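You operate a simulated robot arm through the tools that you are given. There is no shell and no other tool.

You are at the controls of a simulated robot arm. One attempt, no reset.

JOB
Finish packing: small carton in the cardboard box, strap wound in, reel and box slid to the wall.
Where things are to end (x, y in the base frame): small carton within 60 mm of [650, 400]; cardboard box within 40 mm of [800, 290]; strap reel within 40 mm of [820, 590].
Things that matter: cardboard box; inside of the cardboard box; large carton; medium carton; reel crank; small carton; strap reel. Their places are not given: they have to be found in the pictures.

The check looks at the end state, three seconds after you hand in, the way a careful person would. Anything else that was tipped, shoved, dropped, spilled or broken makes it a failure.

ROBOT AND FRAMES
A 7-joint arm with a two-finger parallel gripper, fixed in place. Base frame: the origin is at the foot of the arm, x ahead of it, y to its left, z up; the work surface is at about z = 800. Readings come in mm, degrees, newtons and seconds.
Its first joint turns from -166.0 to 166.0 degrees. Payload 4.4 kg.
Tool frame: the origin (TCP) lies between the finger pads and is the grasp point; the fingertips stand 23 mm ahead of it; z points along the fingers, y is the line along which they close. The gripper opens to 94 mm. The fingers are 38 mm wide and 10 mm thick; the gripper's body (54 by 96 mm) begins 39 mm behind the TCP.
Orientation is told as [roll, pitch, yaw] about the base's x, y, z axes, in that order, counted from this pose: with the fingers straight down and closing along the base's y, the tool's x points along the base's -x, its y along +y and its z along -z.

CONTROLS
- The arm moves only by the tool move_arm. Its argument "plan" is a list of rows, each an object of numbers (a shift or turn left out is 0, a gripper value left out holds the last): "rx", "ry", "rz": the turn, a rotation vector about the tool's x, y, z in units of 5 degrees (1.0 is 5 degrees); "dx", "dy", "dz": the shift along the tool's x, y, z in units of 25 mm (1.0 is 25 mm); "gripper": the closure, from 0 (fully open) to 1 (shut). In form: [{"rx": .., "ry": .., "rz": .., "dx": .., "dy": .., "dz": .., "gripper": ..}, ...]. A call has 1 to 20 rows; each row shifts and turns the commanded pose from where the row before left it, along the tool's axes as they then stand. A call with a number of a shift or a turn outside -1 to 1 is refused whole. A row lasts 0.2 s, in which the tool goes at most 50 mm and 8.6 degrees; a call with a longer step from one row to the next is refused whole, and so is a gripper value outside its range. Where a pose cannot be reached the arm comes as near as it can. A force on the tool above 90 N (or 10 N above the force at the start of the call, whichever is more), or a blocked arm, ends the call early, and 0.2 s more pass. The fingers move at their own pace (about 72 mm/s each) and stop on an object; they squeeze with about 31 N. The grip force told is the motor's: it shows also when the fingers shut on nothing. Time passes only in rows, and 0.2 s behind the last, so rows that do not move let the fingers close. It gives the time, the measured TCP pose, the force on the tool (base axes), the opening and the grip force at its end, in the units of the frame above (readings bear some noise), with the torque about the TCP (base axes, N m) and any sound that the robot's microphone picked up.
- Cameras (640 x 400 px; columns grow to the right, rows downward): "scene" is fixed at [66.2, 654.6, 1412.3]; the picture's right is [-0.45, -0.89, 0.00], its down [-0.40, 0.20, -0.89] and it looks along [0.80, -0.40, -0.45] (base axes); focal length 336 px, centre (320, 200). "wrist" rides on the gripper at [86, 16, -74] in the tool frame; the picture's right is [-0.18, 0.98, 0.00], its down [-0.58, -0.11, -0.81] and it looks along [-0.79, -0.15, 0.59] (tool axes); focal length 243 px, centre (320, 200).
- get_image(camera): a new picture of that camera. The clock stands still meanwhile.
- point_at(camera, pixels): for up to 12 pixels [column, row] of the newest picture of that camera ("zoom" is the newest enlarged one), the place [x, y, z] in the base frame of the surface seen there, good to about 2 mm, but the place of the scene camera against the robot may be out by one fixed shift of up to 25 mm in any direction. The clock stands still meanwhile.
- zoom(camera, box): a new picture of the part [left, top, right, bottom] of that camera's present view, enlarged. The clock stands still meanwhile.
- sign_off(): hands the job in; it is judged then, once.

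Leave the gripper open and the arm clear of the work at the hand-in unless told otherwise.

The tools are called by a JSON object that holds its "fn" and its "kwargs". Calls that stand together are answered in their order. move_arm: Moves the arm, as the interface text tells. Its arguments: {"type":"object","properties":{"plan":{"type":"array"}},"required":["plan"]} The other tools are called the same way: get_image (camera) takes a picture; point_at (camera, pixels) gives the place of the surface under pixels of a picture; zoom (camera, box) takes an enlarged picture of a part of a camera's view; sign_off () hands the job in.

At the start:

```text
t: 0.0
ee_pos: [544.6, 584.8, 1214.0]
tool_rot: [0.1, 0.0, 0.0]
ft_force: [0.7, 0.3, 0.0]
wrist_torque: [0.0, -0.01, -0.01]
width: 94.1
finger_force: 0.0
```

scene: 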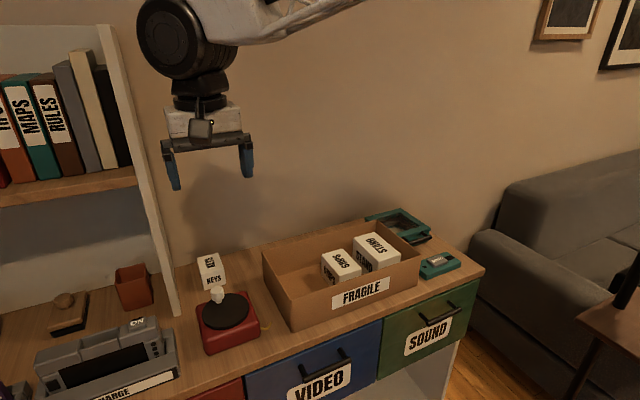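
wrist: 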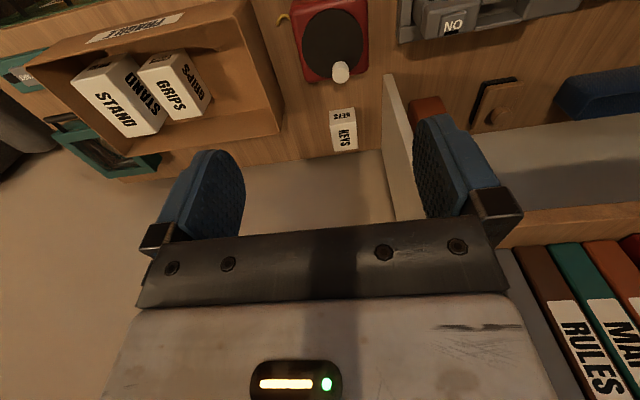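

I can see the cardboard box ("FRAGILE") with two cartons in it, a red strap reel with a white crank knob, and a small white "KEYS" carton behind the reel. I'll zoom into the scene and take a look at the details.

{"fn": "zoom", "kwargs": {"camera": "scene", "box": [170, 190, 330, 370]}}

{"fn": "zoom", "kwargs": {"camera": "wrist", "box": [0, 0, 400, 200]}}

{"fn": "point_at", "kwargs": {"camera": "scene", "pixels": [[210, 262], [213, 280], [217, 295], [225, 310], [246, 295], [206, 347], [254, 340], [262, 265], [293, 330], [418, 275], [376, 222], [340, 262]]}}

{"fn": "point_at", "kwargs": {"camera": "wrist", "pixels": [[340, 70], [332, 40], [343, 115], [345, 138], [310, 75], [300, 20], [280, 130], [235, 5], [27, 62], [120, 155], [190, 85], [125, 95]]}}

```text
2.22 times, centred on (250, 280) of scene
```

zoom: 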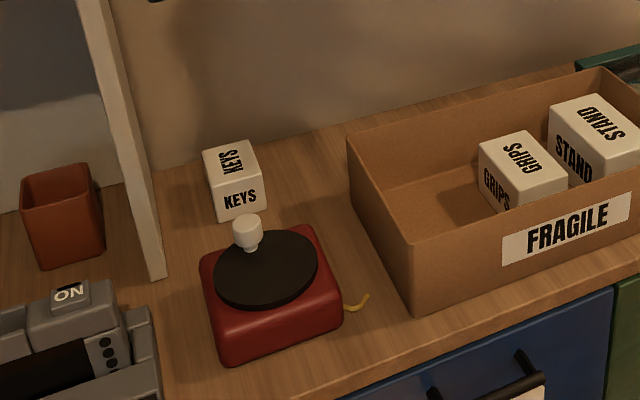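

```text
1.60 times, centred on (200, 100) of wrist
```

zoom: 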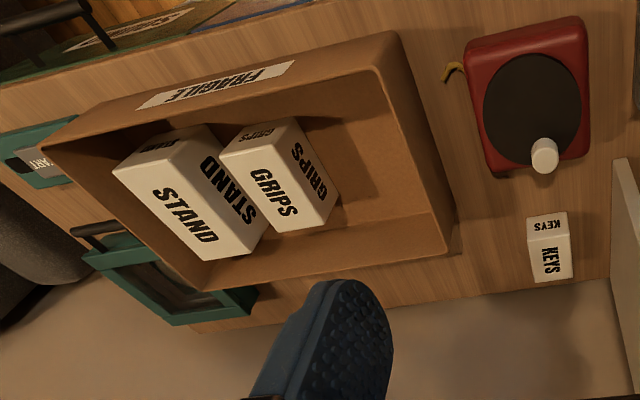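

```text
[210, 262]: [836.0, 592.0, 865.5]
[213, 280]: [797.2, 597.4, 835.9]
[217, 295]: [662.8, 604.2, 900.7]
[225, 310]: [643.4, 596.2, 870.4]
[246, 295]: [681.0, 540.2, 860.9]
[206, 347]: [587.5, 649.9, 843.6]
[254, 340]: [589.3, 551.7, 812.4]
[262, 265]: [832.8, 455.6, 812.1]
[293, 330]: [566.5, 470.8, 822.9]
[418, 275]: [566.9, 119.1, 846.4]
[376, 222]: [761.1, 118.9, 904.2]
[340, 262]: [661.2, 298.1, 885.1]
```

```text
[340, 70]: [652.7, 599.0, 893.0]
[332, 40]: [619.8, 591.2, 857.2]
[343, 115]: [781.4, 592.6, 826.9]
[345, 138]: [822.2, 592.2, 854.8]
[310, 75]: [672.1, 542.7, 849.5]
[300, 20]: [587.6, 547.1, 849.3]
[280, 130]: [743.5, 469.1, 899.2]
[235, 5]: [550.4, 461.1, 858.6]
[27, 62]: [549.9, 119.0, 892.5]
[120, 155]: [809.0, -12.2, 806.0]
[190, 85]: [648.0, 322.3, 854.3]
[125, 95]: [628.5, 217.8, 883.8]
```

The wrist camera should be the accurate one. I'll zoom the wrist view onto the KEYS carton and the reel and measure their edges.

{"fn": "zoom", "kwargs": {"camera": "wrist", "box": [270, 0, 420, 160]}}

```text
2.50 times, centred on (345, 80) of wrist
```

zoom: 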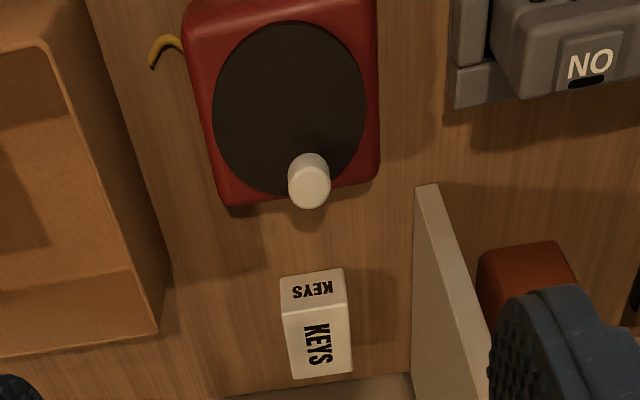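

Measuring carton corners, the vertical shelf panel, reel disc and knob, and wall edge in this zoom.

{"fn": "point_at", "kwargs": {"camera": "zoom", "pixels": [[284, 280], [343, 272], [288, 315], [346, 305], [296, 374], [350, 370], [428, 190], [415, 260], [470, 350], [385, 385], [215, 392], [430, 230]]}}

{"fn": "point_at", "kwargs": {"camera": "zoom", "pixels": [[220, 110], [360, 110], [290, 30], [260, 188], [310, 165], [310, 200], [190, 20], [372, 20], [225, 200], [375, 175], [152, 60], [175, 40]]}}

{"fn": "get_image", "kwargs": {"camera": "wrist"}}

{"fn": "point_at", "kwargs": {"camera": "wrist", "pixels": [[238, 8], [284, 132], [30, 66], [130, 155], [232, 20], [270, 115], [245, 110], [220, 130], [190, 30], [60, 65], [110, 130], [230, 90]]}}

```text
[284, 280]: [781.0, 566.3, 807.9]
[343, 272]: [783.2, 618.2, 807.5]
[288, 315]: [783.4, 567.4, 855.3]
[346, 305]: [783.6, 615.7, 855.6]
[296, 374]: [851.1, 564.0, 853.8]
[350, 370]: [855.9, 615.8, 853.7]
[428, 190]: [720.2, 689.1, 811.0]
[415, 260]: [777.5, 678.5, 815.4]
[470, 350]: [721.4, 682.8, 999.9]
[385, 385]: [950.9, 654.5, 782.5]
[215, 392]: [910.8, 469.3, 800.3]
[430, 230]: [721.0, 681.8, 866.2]
```

```text
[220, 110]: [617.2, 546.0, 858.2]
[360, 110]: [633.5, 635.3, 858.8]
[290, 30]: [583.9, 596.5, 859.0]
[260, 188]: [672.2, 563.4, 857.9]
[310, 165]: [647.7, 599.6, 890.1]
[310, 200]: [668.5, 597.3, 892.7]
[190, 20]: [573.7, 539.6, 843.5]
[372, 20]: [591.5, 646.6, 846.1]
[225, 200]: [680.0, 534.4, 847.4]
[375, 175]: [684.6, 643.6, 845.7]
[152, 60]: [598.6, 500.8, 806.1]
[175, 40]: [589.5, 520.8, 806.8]
```

```text
taken
```

wrist: 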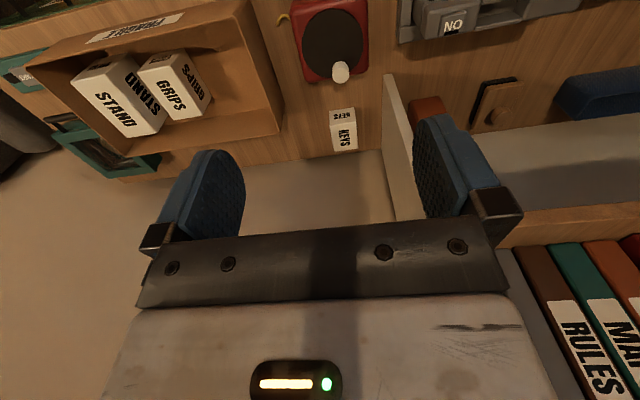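

```text
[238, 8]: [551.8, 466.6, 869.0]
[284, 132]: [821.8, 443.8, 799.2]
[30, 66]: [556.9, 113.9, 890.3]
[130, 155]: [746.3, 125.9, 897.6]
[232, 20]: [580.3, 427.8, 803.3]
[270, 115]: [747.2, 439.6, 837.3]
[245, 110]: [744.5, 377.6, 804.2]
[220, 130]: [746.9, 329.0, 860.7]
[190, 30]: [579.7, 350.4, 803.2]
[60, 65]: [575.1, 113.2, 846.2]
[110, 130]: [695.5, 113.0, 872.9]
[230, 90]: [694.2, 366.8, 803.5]
```

The carton is about 70 x 51 x 55 mm at roughly (818, 591), which is in the reel's goal place. The reel is at about (630, 591) with its knob near (658, 598). Next I'll zoom on the box to measure its walls.

{"fn": "zoom", "kwargs": {"camera": "wrist", "box": [160, 0, 300, 160]}}

{"fn": "point_at", "kwargs": {"camera": "wrist", "pixels": [[150, 18], [80, 40], [236, 2], [240, 2], [244, 4], [160, 135], [200, 142], [275, 60], [262, 60], [250, 60], [35, 70], [25, 60]]}}

```text
2.50 times, centred on (230, 80) of wrist
```

zoom: 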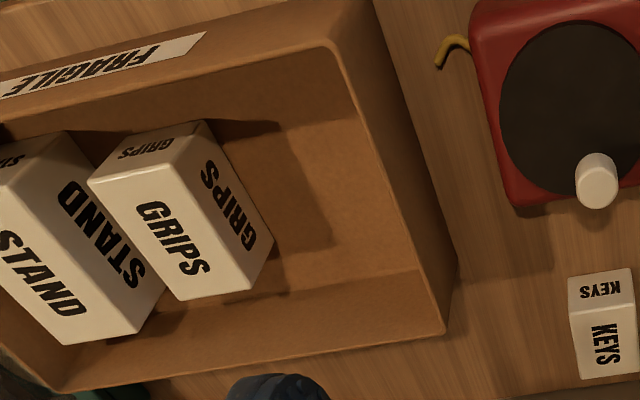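

```text
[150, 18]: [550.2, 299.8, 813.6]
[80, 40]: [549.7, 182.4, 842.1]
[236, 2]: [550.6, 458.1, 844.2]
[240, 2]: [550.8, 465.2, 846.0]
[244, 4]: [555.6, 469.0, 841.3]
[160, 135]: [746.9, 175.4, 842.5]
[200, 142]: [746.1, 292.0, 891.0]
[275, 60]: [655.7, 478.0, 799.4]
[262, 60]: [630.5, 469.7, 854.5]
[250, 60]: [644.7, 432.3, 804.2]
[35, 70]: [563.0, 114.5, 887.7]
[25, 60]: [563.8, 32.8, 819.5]
```

{"fn": "point_at", "kwargs": {"camera": "zoom", "pixels": [[330, 44], [250, 68], [370, 170], [443, 330], [440, 336], [360, 345], [105, 185], [190, 300], [272, 240], [205, 122], [140, 330], [65, 345]]}}

{"fn": "point_at", "kwargs": {"camera": "scene", "pixels": [[275, 236], [245, 245], [350, 225], [205, 255], [176, 310], [190, 300], [440, 262], [400, 225], [418, 230]]}}

```text
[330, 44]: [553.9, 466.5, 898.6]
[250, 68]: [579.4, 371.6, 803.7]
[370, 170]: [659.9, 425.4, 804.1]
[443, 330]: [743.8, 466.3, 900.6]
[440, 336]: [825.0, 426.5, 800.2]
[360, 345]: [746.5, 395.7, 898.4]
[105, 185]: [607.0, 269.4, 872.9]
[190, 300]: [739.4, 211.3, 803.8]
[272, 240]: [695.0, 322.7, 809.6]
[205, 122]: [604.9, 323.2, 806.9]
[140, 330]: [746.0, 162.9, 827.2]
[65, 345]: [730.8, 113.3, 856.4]
```

```text
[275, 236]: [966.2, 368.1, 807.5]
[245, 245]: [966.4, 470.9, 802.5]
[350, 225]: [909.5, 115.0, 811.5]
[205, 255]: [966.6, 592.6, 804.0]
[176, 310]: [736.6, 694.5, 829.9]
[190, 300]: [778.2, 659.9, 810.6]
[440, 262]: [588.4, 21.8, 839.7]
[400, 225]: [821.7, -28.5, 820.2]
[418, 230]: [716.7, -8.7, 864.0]
```

The box is 200 x 360 x 100 mm, centred near (650, 290), with inner faces at x 554 to 746 and its floor at z 804. The carton goal at x=650 and the box goal at x=800 can both be met only if the box ends near x≈767 with the carton against its front wall. So I'll push the box first, then place the carton.

First I'll move in front of the box with the gripper open, above the work.

{"fn": "move_arm", "kwargs": {"plan": [{"dx": 0.137, "dy": -0.984, "dz": 0.658, "gripper": 0}, {"dx": 0.137, "dy": -0.984, "dz": 0.658}, {"dx": 0.137, "dy": -0.984, "dz": 0.658}, {"dx": 0.137, "dy": -0.984, "dz": 0.658}, {"dx": 0.137, "dy": -0.984, "dz": 0.658}, {"dx": 0.137, "dy": -0.984, "dz": 0.658}, {"dx": 0.137, "dy": -0.984, "dz": 0.658}, {"dx": 0.137, "dy": -0.984, "dz": 0.658}, {"dx": 0.137, "dy": -0.984, "dz": 0.658}, {"dx": 0.137, "dy": -0.984, "dz": 0.658}, {"dx": 0.137, "dy": -0.984, "dz": 0.658}, {"dx": 0.137, "dy": -0.984, "dz": 0.658}, {"dx": 0.137, "dy": -0.984, "dz": 0.658}, {"ry": -1}, {"ry": -1}, {"ry": -1}]}}

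```text
t: 3.4
ee_pos: [500.7, 266.3, 1001.6]
tool_rot: [-0.1, -15.0, -0.1]
ft_force: [0.0, -0.3, 0.0]
wrist_torque: [0.03, 0.03, 0.0]
width: 94.1
finger_force: 0.1
```

The tool is at (500, 266, 1001), tilted 15° forward. I'll take pictures to check the space in front of the box and the wall behind it.

{"fn": "get_image", "kwargs": {"camera": "wrist"}}

{"fn": "get_image", "kwargs": {"camera": "scene"}}

```text
taken
```

wrist: 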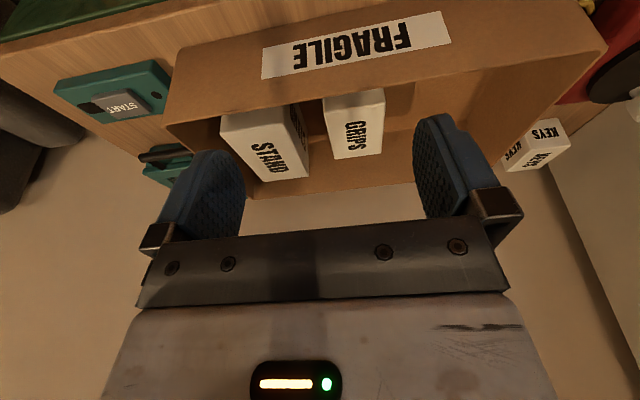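

```text
taken
```

scene: 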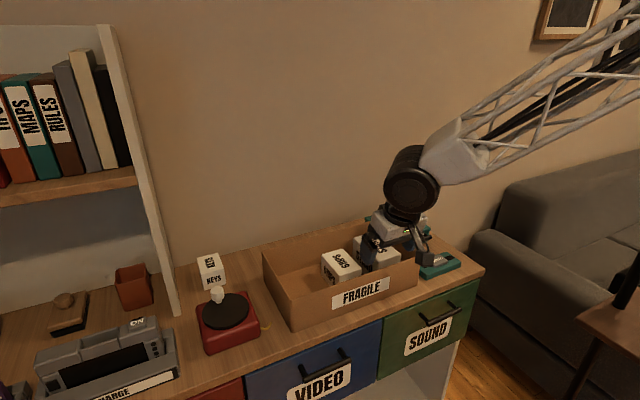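

There is a teal frame object near the box's right-hand back corner. I need its extent, because the box's back edge will sweep from x=750 to about 867.

{"fn": "zoom", "kwargs": {"camera": "wrist", "box": [40, 40, 280, 210]}}

{"fn": "zoom", "kwargs": {"camera": "scene", "box": [340, 180, 500, 290]}}

```text
2.35 times, centred on (160, 125) of wrist
```

zoom: 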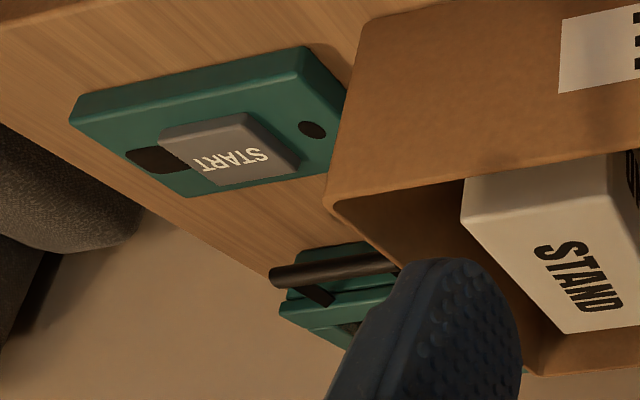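

```text
3.64 times, centred on (420, 235) of scene
```

zoom: 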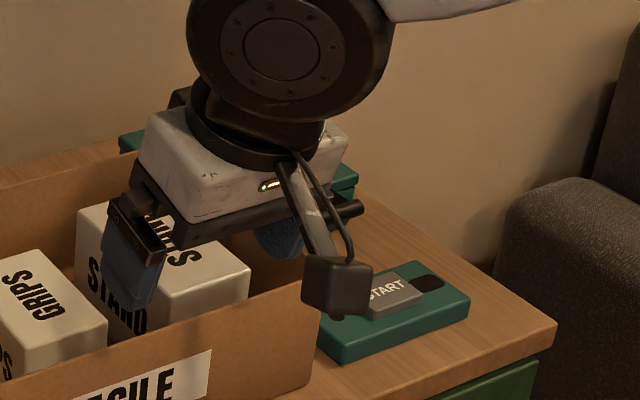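

The teal frame is partly behind the gripper. I'll point at its visible left end in the scene zoom, and at the bits visible in the wrist picture.

{"fn": "point_at", "kwargs": {"camera": "zoom", "pixels": [[122, 136], [124, 145], [126, 152], [138, 140], [350, 175], [345, 190], [110, 150], [115, 160]]}}

{"fn": "point_at", "kwargs": {"camera": "wrist", "pixels": [[150, 165], [165, 172], [180, 150], [145, 157], [160, 148], [186, 150], [185, 145]]}}

```text
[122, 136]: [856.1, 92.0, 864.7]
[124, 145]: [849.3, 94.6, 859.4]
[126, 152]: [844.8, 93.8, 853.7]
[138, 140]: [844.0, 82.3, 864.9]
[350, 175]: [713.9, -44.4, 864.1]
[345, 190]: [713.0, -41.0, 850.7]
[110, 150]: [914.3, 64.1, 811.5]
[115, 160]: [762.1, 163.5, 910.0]
```

```text
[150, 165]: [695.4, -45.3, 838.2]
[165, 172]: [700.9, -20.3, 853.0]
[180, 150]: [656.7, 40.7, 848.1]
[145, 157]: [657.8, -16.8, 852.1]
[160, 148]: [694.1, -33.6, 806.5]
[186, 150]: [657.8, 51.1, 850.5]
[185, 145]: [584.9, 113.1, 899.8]
```

The frame's nearest corner is at about (841, 87), roughly 20 mm off the box's right side line (y=110), so the box has to slide straight. I'll go down to z≈835 in front of the box, keeping the 15° tilt.

{"fn": "move_arm", "kwargs": {"plan": [{"dx": 0.215, "dz": 0.8}, {"dx": 0.215, "dz": 0.8}, {"dx": 0.215, "dz": 0.8}, {"dx": 0.215, "dz": 0.8}, {"dx": 0.215, "dz": 0.8}, {"dx": 0.215, "dz": 0.8}, {"dx": 0.215, "dz": 0.8}, {"dx": 0.215, "dz": 0.8}, {}]}}

```text
t: 5.4
ee_pos: [501.2, 266.9, 838.4]
tool_rot: [0.0, -15.1, 0.1]
ft_force: [-0.6, 0.5, 0.1]
wrist_torque: [-0.05, -0.02, 0.01]
width: 94.0
finger_force: 0.0
```

Now I'll push forward gently, 8 rows of about 5 mm (contact expected near TCP x≈526), and read the force.

{"fn": "move_arm", "kwargs": {"plan": [{"dx": -0.193, "dz": 0.0518}, {"dx": -0.193, "dz": 0.0518}, {"dx": -0.193, "dz": 0.0518}, {"dx": -0.193, "dz": 0.0518}, {"dx": -0.193, "dz": 0.0518}, {"dx": -0.193, "dz": 0.0518}, {"dx": -0.193, "dz": 0.0518}, {"dx": -0.193, "dz": 0.0518}, {}]}}

{"fn": "get_image", "kwargs": {"camera": "wrist"}}

{"fn": "get_image", "kwargs": {"camera": "scene"}}

```text
t: 7.4
ee_pos: [540.9, 265.8, 835.7]
tool_rot: [0.0, -15.0, -0.1]
ft_force: [-3.8, 0.6, -1.7]
wrist_torque: [0.0, -0.22, -0.03]
width: 94.3
finger_force: 0.1
```

```text
taken
```

wrist: 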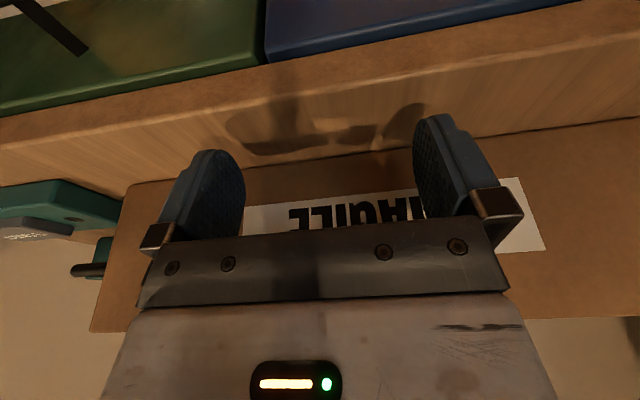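

```text
taken
```

scene: 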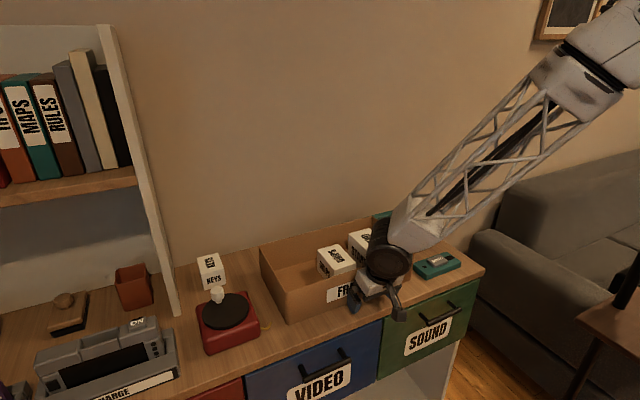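

The box is moving under about 4 N. I'll measure the front face at both ends to see whether it stays square.

{"fn": "point_at", "kwargs": {"camera": "wrist", "pixels": [[130, 220], [125, 300], [560, 180], [600, 250], [580, 300], [330, 200]]}}

```text
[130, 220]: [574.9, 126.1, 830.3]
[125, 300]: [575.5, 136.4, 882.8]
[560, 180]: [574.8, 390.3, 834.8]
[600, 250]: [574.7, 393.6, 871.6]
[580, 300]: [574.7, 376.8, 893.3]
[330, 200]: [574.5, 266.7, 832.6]
```

The face is square at x=574.7 all along. I'll continue with 16 rows of 5 mm (80 mm), then re-measure.

{"fn": "move_arm", "kwargs": {"plan": [{"dx": -0.193, "dz": 0.0518}, {"dx": -0.193, "dz": 0.0518}, {"dx": -0.193, "dz": 0.0518}, {"dx": -0.193, "dz": 0.0518}, {"dx": -0.193, "dz": 0.0518}, {"dx": -0.193, "dz": 0.0518}, {"dx": -0.193, "dz": 0.0518}, {"dx": -0.193, "dz": 0.0518}, {}]}}

{"fn": "get_image", "kwargs": {"camera": "wrist"}}

{"fn": "point_at", "kwargs": {"camera": "wrist", "pixels": [[130, 220], [135, 300], [560, 180], [600, 250], [580, 300], [330, 200]]}}

```text
t: 9.4
ee_pos: [579.5, 265.8, 836.2]
tool_rot: [0.0, -15.1, 0.0]
ft_force: [-4.7, -0.1, -0.1]
wrist_torque: [0.0, -0.27, 0.02]
width: 93.8
finger_force: 0.1
```

```text
taken
```

wrist: 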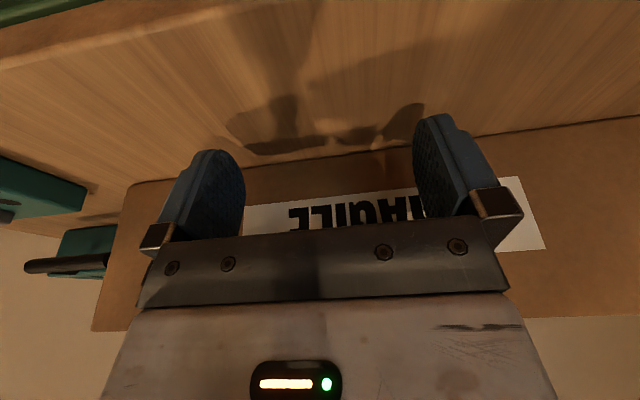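

```text
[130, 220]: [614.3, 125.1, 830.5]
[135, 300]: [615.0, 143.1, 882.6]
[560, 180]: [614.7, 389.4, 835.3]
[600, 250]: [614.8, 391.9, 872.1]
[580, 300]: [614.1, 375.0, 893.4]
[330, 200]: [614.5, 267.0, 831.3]
```

Still square at 614.5. The dark handle of the teal frame is close to the box's right side in this view, near (105, 258). I'll check its coordinates before going on.

{"fn": "point_at", "kwargs": {"camera": "wrist", "pixels": [[100, 260], [105, 256], [60, 265], [35, 266], [110, 235], [100, 235], [108, 275], [100, 272]]}}

{"fn": "zoom", "kwargs": {"camera": "wrist", "box": [0, 140, 160, 340]}}

{"fn": "zoom", "kwargs": {"camera": "scene", "box": [300, 170, 460, 290]}}

```text
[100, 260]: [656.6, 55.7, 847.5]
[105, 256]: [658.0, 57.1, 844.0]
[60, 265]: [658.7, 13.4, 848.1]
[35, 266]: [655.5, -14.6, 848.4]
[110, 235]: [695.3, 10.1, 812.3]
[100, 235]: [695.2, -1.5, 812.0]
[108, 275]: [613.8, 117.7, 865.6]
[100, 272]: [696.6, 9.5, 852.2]
```

```text
2.00 times, centred on (80, 240) of wrist
```

zoom: 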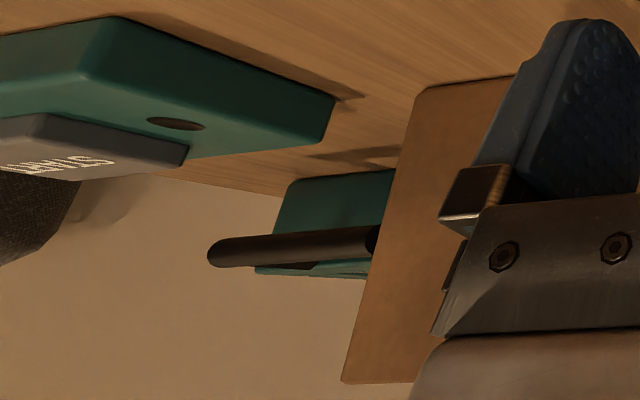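

```text
3.33 times, centred on (380, 230) of scene
```

zoom: 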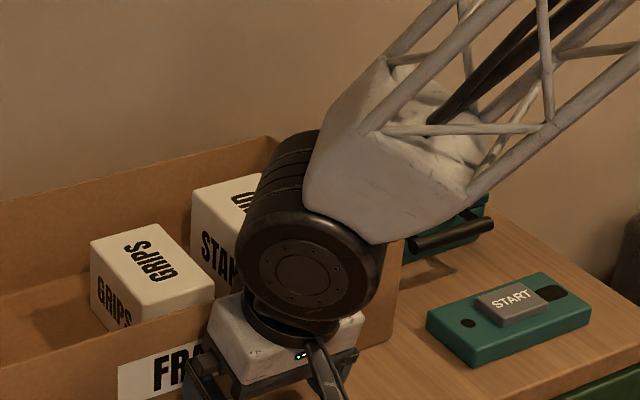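

The handle ends near y≈57 and the box's side is at y=110, so it clears. I'll push the remaining ~51 mm in 10 slow rows.

{"fn": "move_arm", "kwargs": {"plan": [{"dx": -0.197, "dz": 0.0528}, {"dx": -0.197, "dz": 0.0528}, {"dx": -0.197, "dz": 0.0528}, {"dx": -0.197, "dz": 0.0528}, {"dx": -0.197, "dz": 0.0528}, {"dx": -0.197, "dz": 0.0528}, {"dx": -0.197, "dz": 0.0528}, {"dx": -0.197, "dz": 0.0528}, {"dx": -0.197, "dz": 0.0528}, {"dx": -0.15, "dz": 0.04}, {}]}}

{"fn": "get_image", "kwargs": {"camera": "wrist"}}

{"fn": "point_at", "kwargs": {"camera": "wrist", "pixels": [[130, 220], [135, 300], [560, 180], [600, 250], [580, 300], [330, 200]]}}

```text
t: 11.8
ee_pos: [629.9, 265.8, 835.6]
tool_rot: [0.0, -14.9, 0.0]
ft_force: [-2.1, -1.4, 0.7]
wrist_torque: [0.08, -0.14, -0.1]
width: 94.3
finger_force: 0.1
```

```text
taken
```

wrist: 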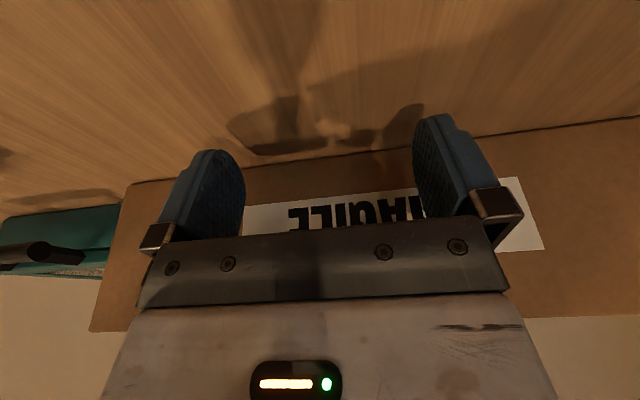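

```text
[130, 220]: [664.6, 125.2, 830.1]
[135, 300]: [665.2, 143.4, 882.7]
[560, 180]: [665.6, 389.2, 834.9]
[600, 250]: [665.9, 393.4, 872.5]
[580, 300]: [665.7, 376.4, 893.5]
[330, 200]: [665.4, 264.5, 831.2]
```

The front face is at 665.4, so the centre is about 765.4, still square. I'll push 2.5 mm more for margin, then back off.

{"fn": "move_arm", "kwargs": {"plan": [{"dx": -0.1, "dz": 0.027}, {}, {"dx": 0.2, "dz": -0.053}, {"dx": 0.4, "dz": -0.107}, {"dx": 0.6, "dz": -0.16}, {"dx": 0.8, "dz": -0.214}, {"dx": 0.8, "dz": -0.214}]}}

{"fn": "get_image", "kwargs": {"camera": "wrist"}}

```text
t: 13.4
ee_pos: [562.0, 265.1, 836.5]
tool_rot: [-0.1, -15.1, -0.1]
ft_force: [-0.4, 0.1, -0.1]
wrist_torque: [0.01, 0.0, 0.04]
width: 94.0
finger_force: 0.0
```

```text
taken
```

wrist: 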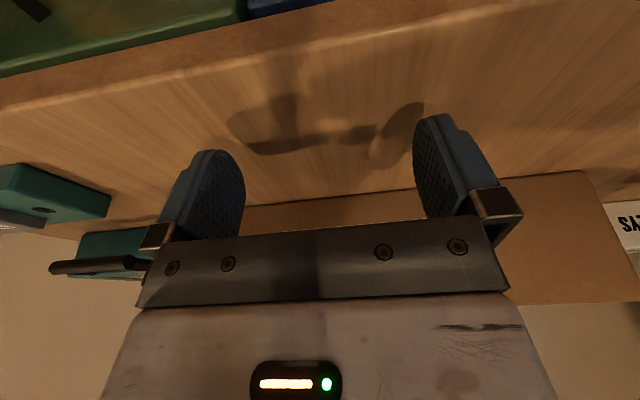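

The box is clear of the tool. I'll raise straight up, then travel over toward the carton area at about (740, 591, 1080).

{"fn": "move_arm", "kwargs": {"plan": [{"dx": -0.253, "dz": -0.943}, {"dx": -0.253, "dz": -0.943}, {"dx": -0.253, "dz": -0.943}, {"dx": -0.253, "dz": -0.943}, {"dx": -0.253, "dz": -0.943}, {"dx": -0.253, "dz": -0.943}, {"dx": -0.253, "dz": -0.943}, {"dx": -0.253, "dz": -0.943}, {"dx": -0.253, "dz": -0.943}, {"dx": -0.253, "dz": -0.943}]}}

{"fn": "move_arm", "kwargs": {"plan": [{"dx": -0.529, "dy": 1.0, "dz": 0.142}, {"dx": -0.529, "dy": 1.0, "dz": 0.142}, {"dx": -0.529, "dy": 1.0, "dz": 0.142}, {"dx": -0.529, "dy": 1.0, "dz": 0.142}, {"dx": -0.529, "dy": 1.0, "dz": 0.142}, {"dx": -0.529, "dy": 1.0, "dz": 0.142}, {"dx": -0.529, "dy": 1.0, "dz": 0.142}, {"dx": -0.529, "dy": 1.0, "dz": 0.142}, {"dx": -0.529, "dy": 1.0, "dz": 0.142}, {"dx": -0.529, "dy": 1.0, "dz": 0.142}, {"dx": -0.529, "dy": 1.0, "dz": 0.142}, {"dx": -0.529, "dy": 1.0, "dz": 0.142}, {"dx": -0.529, "dy": 1.0, "dz": 0.142}]}}

{"fn": "get_image", "kwargs": {"camera": "wrist"}}

{"fn": "get_image", "kwargs": {"camera": "scene"}}

```text
t: 15.6
ee_pos: [557.4, 266.6, 1081.2]
tool_rot: [0.0, -15.1, 0.0]
ft_force: [0.6, -0.3, -0.8]
wrist_torque: [0.0, 0.0, 0.01]
width: 93.9
finger_force: 0.1
```

```text
t: 18.4
ee_pos: [738.9, 590.3, 1080.9]
tool_rot: [0.1, -15.0, 0.0]
ft_force: [0.4, -0.1, -0.6]
wrist_torque: [0.02, 0.01, -0.02]
width: 94.1
finger_force: 0.2
```

```text
taken
```

wrist: 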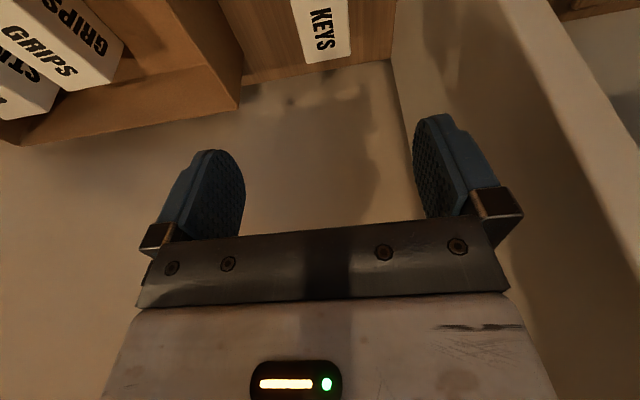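

```text
taken
```

scene: 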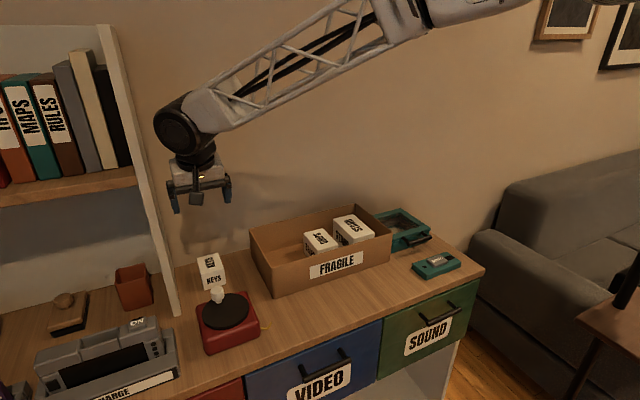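

The cartons in the box look upright. Now I'll measure the carton top corners, the shelf panel, the box's left wall, and the wall line from here.

{"fn": "point_at", "kwargs": {"camera": "wrist", "pixels": [[295, 8], [347, 5], [308, 60], [348, 54], [390, 30], [388, 58], [235, 105], [180, 5], [230, 60], [260, 60], [440, 60], [520, 20]]}}

{"fn": "zoom", "kwargs": {"camera": "scene", "box": [240, 190, 440, 310]}}

```text
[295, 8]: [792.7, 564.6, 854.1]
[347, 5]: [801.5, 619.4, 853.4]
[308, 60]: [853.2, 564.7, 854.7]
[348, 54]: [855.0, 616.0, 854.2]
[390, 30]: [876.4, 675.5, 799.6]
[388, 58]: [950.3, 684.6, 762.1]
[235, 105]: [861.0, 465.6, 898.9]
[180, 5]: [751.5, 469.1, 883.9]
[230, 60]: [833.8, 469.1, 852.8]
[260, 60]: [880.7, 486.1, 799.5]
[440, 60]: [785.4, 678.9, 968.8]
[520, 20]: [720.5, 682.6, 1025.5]
```

```text
3.20 times, centred on (340, 250) of scene
```

zoom: 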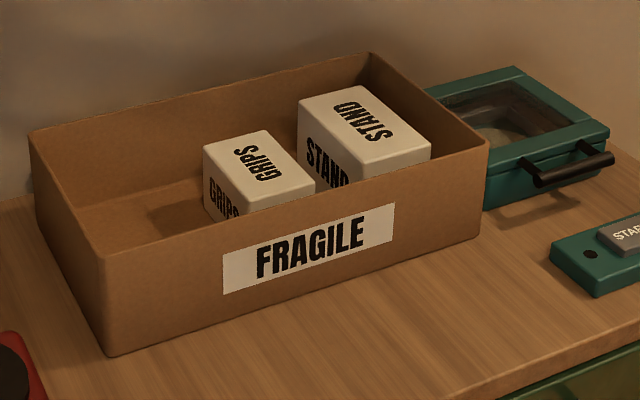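

The carton is at x 785 to 854 and y 564.5 to 617.5, centre about (819, 591). That is beyond the straight-down reach, so I'll keep the 15° lean. I'll move to (808, 591, 950) above it and check that the pose is reached.

{"fn": "move_arm", "kwargs": {"plan": [{"dx": -0.218, "dy": 0.005, "dz": 0.963}, {"dx": -0.218, "dy": 0.005, "dz": 0.963}, {"dx": -0.218, "dy": 0.005, "dz": 0.963}, {"dx": -0.218, "dy": 0.005, "dz": 0.963}, {"dx": -0.218, "dy": 0.005, "dz": 0.963}, {"dx": -0.218, "dy": 0.005, "dz": 0.963}, {}]}}

```text
t: 20.0
ee_pos: [805.8, 592.4, 948.1]
tool_rot: [0.0, -15.0, 0.0]
ft_force: [-0.5, 0.1, -0.6]
wrist_torque: [0.01, 0.03, 0.0]
width: 94.4
finger_force: 0.0
```

Reached. I'll descend to z≈837 with the fingers either side of the carton.

{"fn": "move_arm", "kwargs": {"plan": [{"dx": 0.23, "dz": 0.86}, {"dx": 0.23, "dz": 0.86}, {"dx": 0.23, "dz": 0.86}, {"dx": 0.23, "dz": 0.86}, {"dx": 0.23, "dz": 0.86}, {}]}}

{"fn": "get_image", "kwargs": {"camera": "wrist"}}

```text
t: 21.4
ee_pos: [808.4, 589.6, 837.9]
tool_rot: [0.0, -15.1, -0.1]
ft_force: [0.1, 0.2, -0.7]
wrist_torque: [-0.02, 0.0, -0.04]
width: 93.8
finger_force: 0.0
```

```text
taken
```

wrist: 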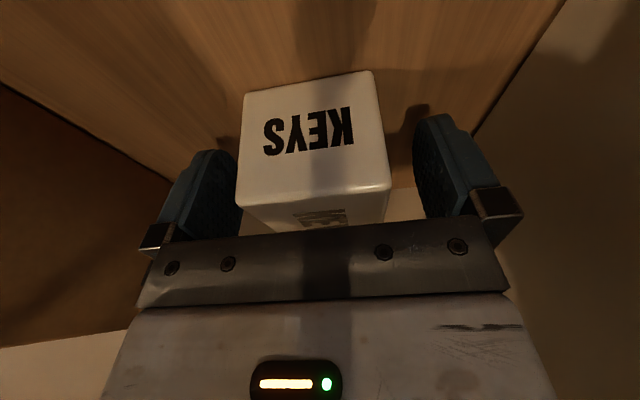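

The carton sits between the fingers. Closing now.

{"fn": "move_arm", "kwargs": {"plan": [{"gripper": 1}, {"gripper": 1}, {"gripper": 1}, {"gripper": 1}]}}

```text
t: 22.4
ee_pos: [806.9, 591.0, 837.2]
tool_rot: [0.0, -15.0, 0.1]
ft_force: [-0.1, 0.7, 0.3]
wrist_torque: [0.03, 0.03, -0.03]
width: 57.7
finger_force: 30.9
```

Gripped: 57.7 mm opening and 30.9 N. The carton is too far out to grasp upright the way I want it, so I'll lift it 40 mm, bring it to about (765, 545), and set it down flat for a regrasp.

{"fn": "move_arm", "kwargs": {"plan": [{"dx": -0.138, "dz": -0.515, "gripper": 1}, {"dx": -0.138, "dz": -0.515}, {"dx": -0.138, "dz": -0.515}, {"dx": 0.522, "dy": -0.46, "dz": -0.14}, {"dx": 0.522, "dy": -0.46, "dz": -0.14}, {"dx": 0.522, "dy": -0.46, "dz": -0.14}, {"dx": 0.522, "dy": -0.46, "dz": -0.14}, {}]}}

{"fn": "get_image", "kwargs": {"camera": "wrist"}}

{"fn": "zoom", "kwargs": {"camera": "scene", "box": [160, 180, 320, 350]}}

```text
t: 24.2
ee_pos: [752.8, 544.8, 878.1]
tool_rot: [-0.1, -15.1, 0.0]
ft_force: [0.2, 0.1, -1.2]
wrist_torque: [0.0, 0.06, 0.01]
width: 57.3
finger_force: 30.6
```

```text
taken
```

wrist: 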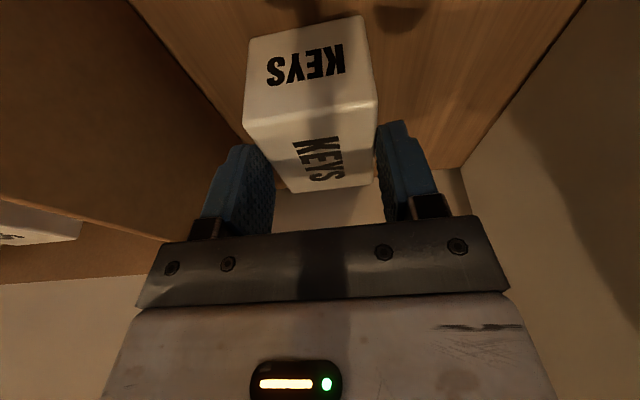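

```text
2.35 times, centred on (240, 265) of scene
```

zoom: 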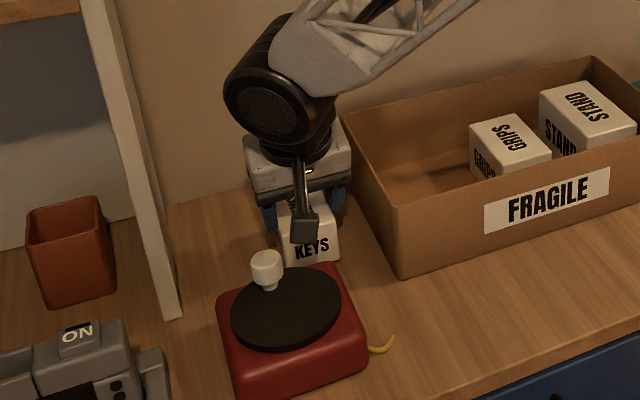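

The carton looks as if it may have shifted in the grip. I'll measure its faces.

{"fn": "point_at", "kwargs": {"camera": "wrist", "pixels": [[255, 45], [360, 22], [252, 115], [370, 100], [295, 185], [365, 180], [310, 65], [320, 160], [285, 120], [345, 110]]}}

```text
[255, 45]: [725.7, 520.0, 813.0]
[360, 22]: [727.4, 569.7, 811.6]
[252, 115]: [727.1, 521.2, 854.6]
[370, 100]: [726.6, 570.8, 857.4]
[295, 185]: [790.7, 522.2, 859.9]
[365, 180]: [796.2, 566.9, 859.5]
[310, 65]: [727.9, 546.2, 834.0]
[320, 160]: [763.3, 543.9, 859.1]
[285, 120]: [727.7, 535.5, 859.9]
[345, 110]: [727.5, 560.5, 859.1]
```

The carton's top is at z≈859.5, not 894 as expected after a 40 mm lift, so it seems to have slid down in the grip. I'll look closely.

{"fn": "zoom", "kwargs": {"camera": "wrist", "box": [180, 0, 460, 240]}}

{"fn": "zoom", "kwargs": {"camera": "scene", "box": [210, 215, 270, 265]}}

```text
1.67 times, centred on (320, 120) of wrist
```

zoom: 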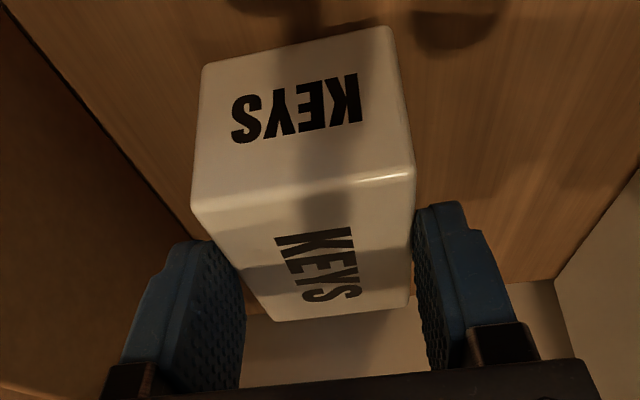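

```text
8.00 times, centred on (240, 240) of scene
```

zoom: 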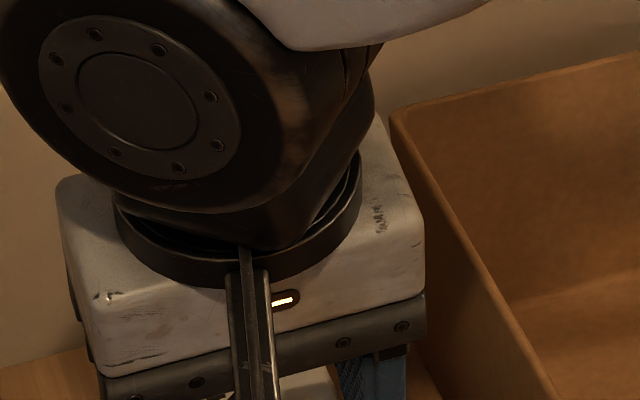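

The carton hangs by its top edge only, level and about 4 mm above the counter, and it came along sideways. I'll lower 5 mm so it rests on the counter, then open and measure again before regrasping deeper.

{"fn": "move_arm", "kwargs": {"plan": [{"dx": 0.026, "dz": 0.097, "gripper": 1}, {"dx": 0.026, "dz": 0.097}, {}, {"gripper": 0}, {"gripper": 0}, {"gripper": 0}, {}]}}

{"fn": "get_image", "kwargs": {"camera": "wrist"}}

{"fn": "point_at", "kwargs": {"camera": "wrist", "pixels": [[255, 45], [360, 22], [252, 115], [370, 100], [295, 185], [365, 180], [310, 65], [320, 160], [285, 120], [345, 110]]}}

```text
t: 25.8
ee_pos: [751.8, 545.3, 873.0]
tool_rot: [0.1, -15.0, 0.0]
ft_force: [-0.1, 0.5, 0.6]
wrist_torque: [0.03, -0.01, -0.04]
width: 93.8
finger_force: 0.1
```

```text
taken
```

wrist: 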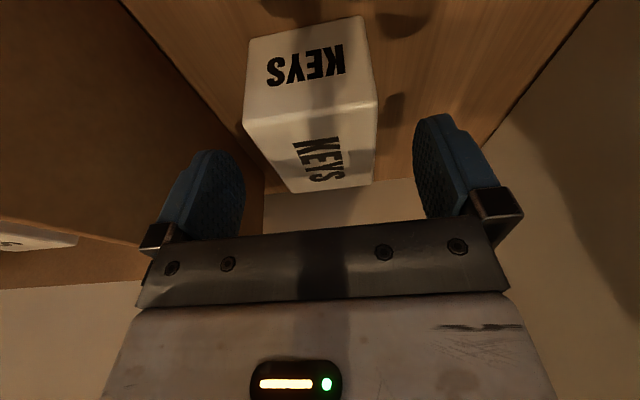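

```text
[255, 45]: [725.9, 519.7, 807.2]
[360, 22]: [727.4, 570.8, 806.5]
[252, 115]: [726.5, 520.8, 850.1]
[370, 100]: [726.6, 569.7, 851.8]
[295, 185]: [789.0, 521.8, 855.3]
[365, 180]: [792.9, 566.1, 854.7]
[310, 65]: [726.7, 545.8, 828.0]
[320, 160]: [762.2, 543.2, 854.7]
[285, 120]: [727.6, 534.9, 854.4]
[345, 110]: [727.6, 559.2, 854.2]
```

The carton is resting flat again, top at z 854.7, spanning x≈726 to 797 and y≈517 to 574, centre about (762, 545). The push torque showed that the gripper body reaches ~48 mm along tool x, so I'll choose grasp directions to keep the body and camera off the box walls. I'll raise, straighten the tool, and turn to yaw −90.

{"fn": "move_arm", "kwargs": {"plan": [{"dx": -0.259, "dz": -0.966, "gripper": 0}, {"dx": -0.259, "dz": -0.966}, {"dx": -0.259, "dz": -0.966}, {"dx": -0.259, "dz": -0.966}, {"ry": 1}, {"ry": 1}, {"ry": 1}, {}]}}

{"fn": "move_arm", "kwargs": {"plan": [{"rz": 1}, {"rz": 1}, {"rz": 1}, {"rz": 1}, {"rz": 1}, {"rz": 1}, {"rz": 1}, {"rz": 1}, {"rz": 1}, {"rz": 1}, {"rz": 1}, {"rz": 1}, {"rz": 1}, {"rz": 1}, {"rz": 1}, {"rz": 1}, {"rz": 1}, {"rz": 1}, {}]}}

{"fn": "get_image", "kwargs": {"camera": "scene"}}

{"fn": "get_image", "kwargs": {"camera": "wrist"}}

```text
t: 27.6
ee_pos: [753.3, 544.7, 972.9]
tool_rot: [0.0, 0.0, 0.1]
ft_force: [-0.8, -0.1, 0.4]
wrist_torque: [0.02, -0.03, -0.02]
width: 94.1
finger_force: 0.0
```

```text
t: 31.6
ee_pos: [752.0, 544.7, 972.7]
tool_rot: [0.1, 0.0, -90.1]
ft_force: [0.5, 0.2, -0.7]
wrist_torque: [0.0, -0.01, -0.02]
width: 94.0
finger_force: 0.1
```

```text
taken
```

scene: 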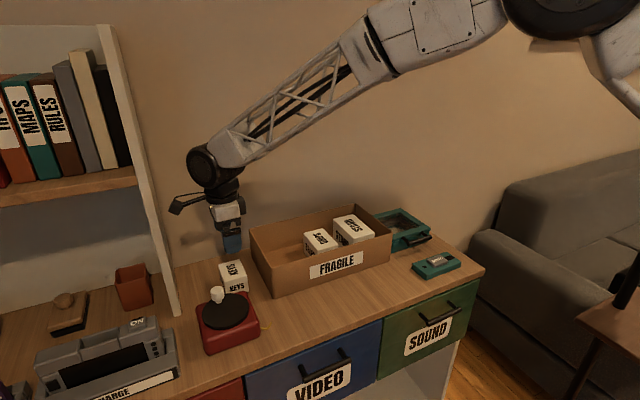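

```text
taken
```

wrist: 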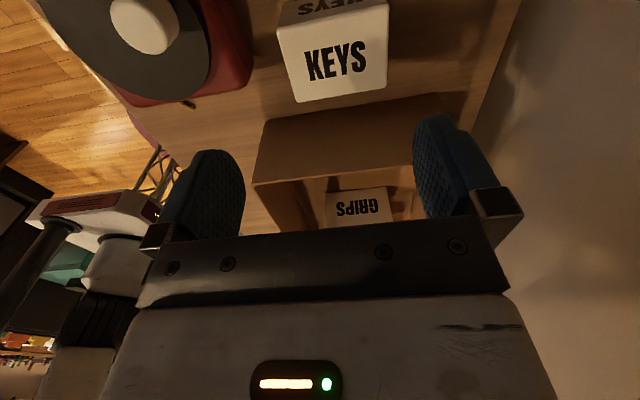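

Yaw −90 reached. I'll measure the carton from this viewpoint.

{"fn": "zoom", "kwargs": {"camera": "wrist", "box": [240, 0, 420, 120]}}

{"fn": "point_at", "kwargs": {"camera": "zoom", "pixels": [[135, 95], [520, 15], [200, 350], [520, 305], [340, 200], [170, 230], [525, 150], [350, 335], [320, 60]]}}

```text
3.33 times, centred on (330, 60) of wrist
```

zoom: 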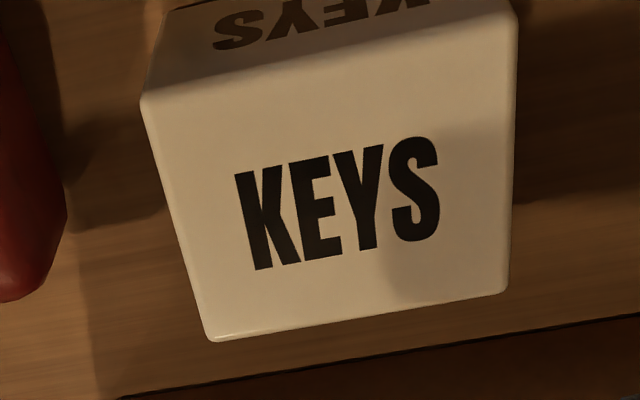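

```text
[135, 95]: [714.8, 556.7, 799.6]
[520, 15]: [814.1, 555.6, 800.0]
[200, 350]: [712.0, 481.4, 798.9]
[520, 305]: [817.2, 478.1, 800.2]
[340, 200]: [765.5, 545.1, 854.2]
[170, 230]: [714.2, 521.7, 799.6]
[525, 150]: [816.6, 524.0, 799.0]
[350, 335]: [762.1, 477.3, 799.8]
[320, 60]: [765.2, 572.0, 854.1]
```

{"fn": "point_at", "kwargs": {"camera": "zoom", "pixels": [[150, 103], [510, 15], [215, 333], [502, 287], [178, 200], [510, 150], [350, 310], [350, 318], [330, 68], [330, 50], [335, 40], [183, 215]]}}

```text
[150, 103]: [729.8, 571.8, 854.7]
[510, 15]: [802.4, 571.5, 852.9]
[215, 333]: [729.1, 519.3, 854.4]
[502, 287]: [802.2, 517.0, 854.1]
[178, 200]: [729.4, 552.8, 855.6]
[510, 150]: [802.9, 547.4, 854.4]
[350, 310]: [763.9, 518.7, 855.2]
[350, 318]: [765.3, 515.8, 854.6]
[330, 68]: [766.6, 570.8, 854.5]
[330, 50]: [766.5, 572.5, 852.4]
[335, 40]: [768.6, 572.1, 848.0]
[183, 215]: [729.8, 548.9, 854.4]
```

The carton is 75 (x) by 58 (y) by 55 mm with centre (765.7, 544.2). I'll shift to its centre and descend so the fingertips just start to straddle it, then check clearances.

{"fn": "move_arm", "kwargs": {"plan": [{"dx": -0.02, "dy": 0.54, "dz": 0.5}, {"dz": 0.9}, {"dz": 0.9}, {"dz": 0.9}, {"dz": 0.5}, {"dz": 0.2}, {}]}}

{"fn": "get_image", "kwargs": {"camera": "wrist"}}

{"fn": "zoom", "kwargs": {"camera": "scene", "box": [170, 190, 310, 340]}}

```text
t: 33.2
ee_pos: [765.5, 544.6, 874.5]
tool_rot: [0.0, 0.0, -90.0]
ft_force: [0.7, 0.2, 0.5]
wrist_torque: [-0.02, 0.03, 0.02]
width: 94.1
finger_force: 0.0
```

```text
taken
```

wrist: 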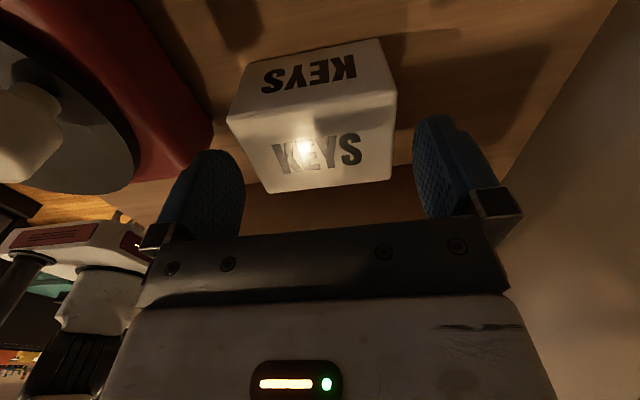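

```text
2.67 times, centred on (240, 265) of scene
```

zoom: 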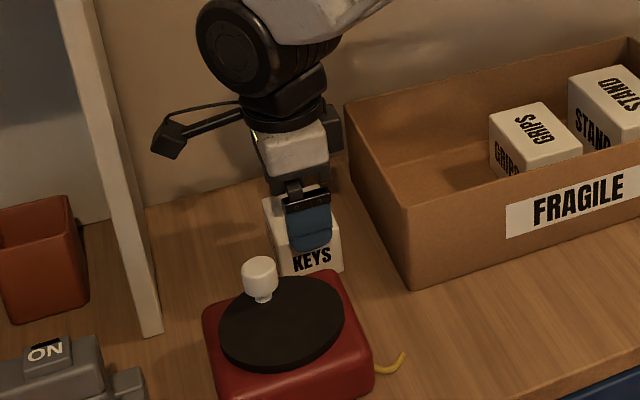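

The fingers straddle the carton with clearance both sides. I'll descend 45 mm and close.

{"fn": "move_arm", "kwargs": {"plan": [{"dz": 0.45}, {"dz": 0.45}, {"dz": 0.45}, {"dz": 0.43}, {}, {"gripper": 1}, {"gripper": 1}, {"gripper": 1}, {"gripper": 1}]}}

```text
t: 35.2
ee_pos: [766.0, 544.9, 831.4]
tool_rot: [-0.1, 0.0, -90.0]
ft_force: [0.5, 0.9, -0.7]
wrist_torque: [-0.01, -0.01, 0.02]
width: 77.5
finger_force: 31.1
```

Gripped at 77.5 mm with 31 N. I'll lift slowly 24 mm and check for slip with the wrist camera.

{"fn": "move_arm", "kwargs": {"plan": [{"dz": -0.12, "gripper": 1}, {"dz": -0.16}, {"dz": -0.16}, {"dz": -0.16}, {"dz": -0.16}, {"dz": -0.2}, {}]}}

{"fn": "get_image", "kwargs": {"camera": "wrist"}}

{"fn": "point_at", "kwargs": {"camera": "wrist", "pixels": [[310, 120], [260, 150], [380, 160], [310, 150], [310, 60], [310, 90], [300, 180], [370, 130]]}}

```text
t: 36.8
ee_pos: [766.9, 545.2, 856.5]
tool_rot: [0.0, 0.0, -90.0]
ft_force: [-0.4, 0.7, -1.2]
wrist_torque: [-0.03, 0.01, -0.03]
width: 77.3
finger_force: 31.2
```

```text
taken
```

wrist: 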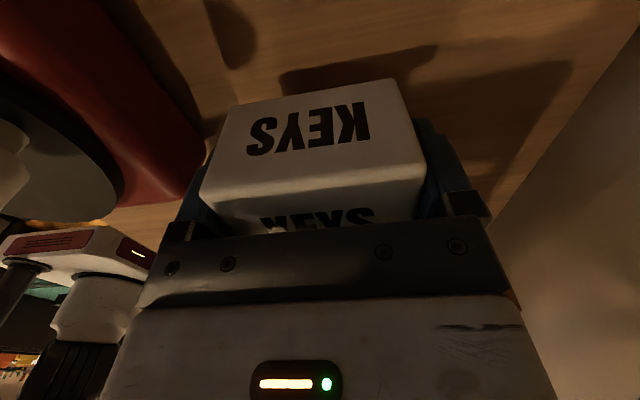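

```text
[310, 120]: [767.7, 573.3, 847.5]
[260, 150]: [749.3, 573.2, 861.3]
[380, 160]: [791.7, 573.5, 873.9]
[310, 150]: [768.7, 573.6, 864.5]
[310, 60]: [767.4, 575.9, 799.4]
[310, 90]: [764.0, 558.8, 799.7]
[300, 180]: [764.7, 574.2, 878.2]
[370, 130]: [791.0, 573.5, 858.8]
```

No slip: the top is at z≈879, lifted the full 25 mm. I'll raise gently to TCP z≈960 so the carton clears the box walls (z=900).

{"fn": "move_arm", "kwargs": {"plan": [{"dz": -0.2, "gripper": 1}, {"dz": -0.3}, {"dz": -0.3}, {"dz": -0.3}, {"dz": -0.3}, {"dz": -0.3}, {"dz": -0.3}, {"dz": -0.3}, {"dz": -0.3}, {"dz": -0.3}, {"dz": -0.3}, {"dz": -0.3}, {"dz": -0.3}, {"dz": -0.3}, {"dz": -0.2}, {}]}}

{"fn": "get_image", "kwargs": {"camera": "wrist"}}

{"fn": "point_at", "kwargs": {"camera": "wrist", "pixels": [[310, 120], [300, 180], [310, 150]]}}

```text
t: 40.2
ee_pos: [766.5, 545.5, 962.6]
tool_rot: [0.0, 0.0, -90.0]
ft_force: [-0.2, -0.9, -1.1]
wrist_torque: [0.0, -0.01, -0.03]
width: 77.8
finger_force: 30.8
```

```text
taken
```

wrist: 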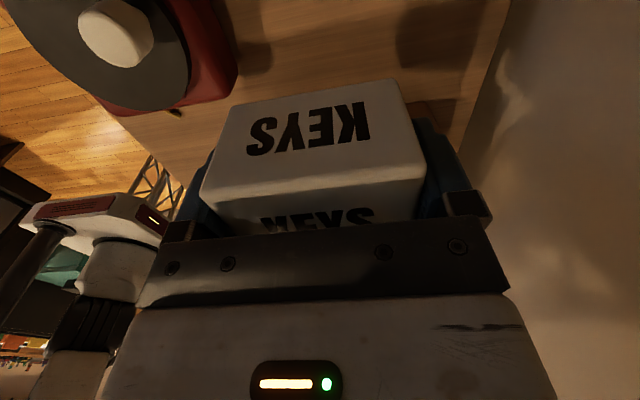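

```text
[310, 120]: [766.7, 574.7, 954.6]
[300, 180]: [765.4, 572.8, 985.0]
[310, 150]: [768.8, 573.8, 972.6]
```

Held firm. I'll travel to above the box's left end, at about (727, 398).

{"fn": "move_arm", "kwargs": {"plan": [{"dx": -0.4, "dy": -0.1, "gripper": 1}, {"dx": -0.7, "dy": -0.18}, {"dx": -0.7, "dy": -0.18}, {"dx": -0.7, "dy": -0.18}, {"dx": -0.7, "dy": -0.18}, {"dx": -0.7, "dy": -0.18}, {"dx": -0.7, "dy": -0.18}, {"dx": -0.7, "dy": -0.18}, {"dx": -0.58, "dy": -0.2}, {}]}}

{"fn": "move_arm", "kwargs": {"plan": [{"rz": 1}, {"rz": 1}, {"rz": 1}, {"rz": 1}, {"rz": 1}, {"rz": 1}, {"rz": 1}, {"rz": 1}, {"rz": 1}, {"rz": 1}, {"rz": 1}, {"rz": 1}, {"rz": 1}, {"rz": 1}, {"rz": 1}, {"rz": 1}, {"rz": 1}, {"rz": 1}, {}]}}

{"fn": "get_image", "kwargs": {"camera": "scene"}}

{"fn": "get_image", "kwargs": {"camera": "wrist"}}

```text
t: 42.4
ee_pos: [724.0, 398.8, 962.2]
tool_rot: [-0.1, 0.0, -90.0]
ft_force: [-0.7, 1.0, -0.8]
wrist_torque: [-0.04, -0.04, -0.01]
width: 77.8
finger_force: 30.9
```

```text
t: 46.4
ee_pos: [737.8, 381.6, 964.2]
tool_rot: [-2.0, 0.2, -146.7]
ft_force: [-0.1, -0.9, -0.7]
wrist_torque: [0.02, 0.02, -0.01]
width: 77.9
finger_force: 31.6
out of reach, approached as far as the arm can: row 12, 13, 14, 15, 16, 17, 18
```

```text
taken
```

scene: 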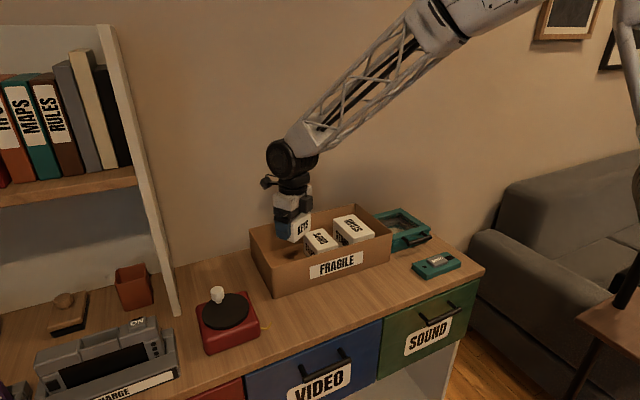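

```text
taken
```

wrist: 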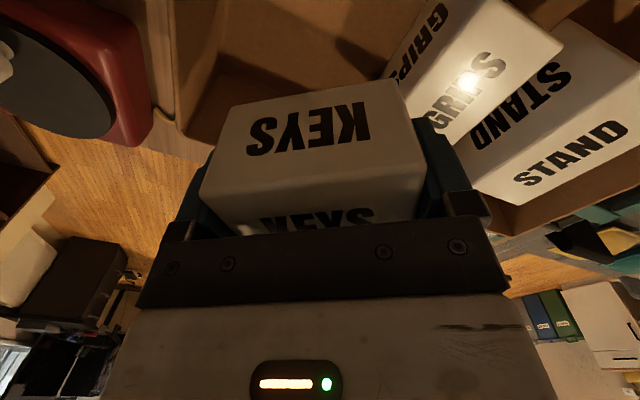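

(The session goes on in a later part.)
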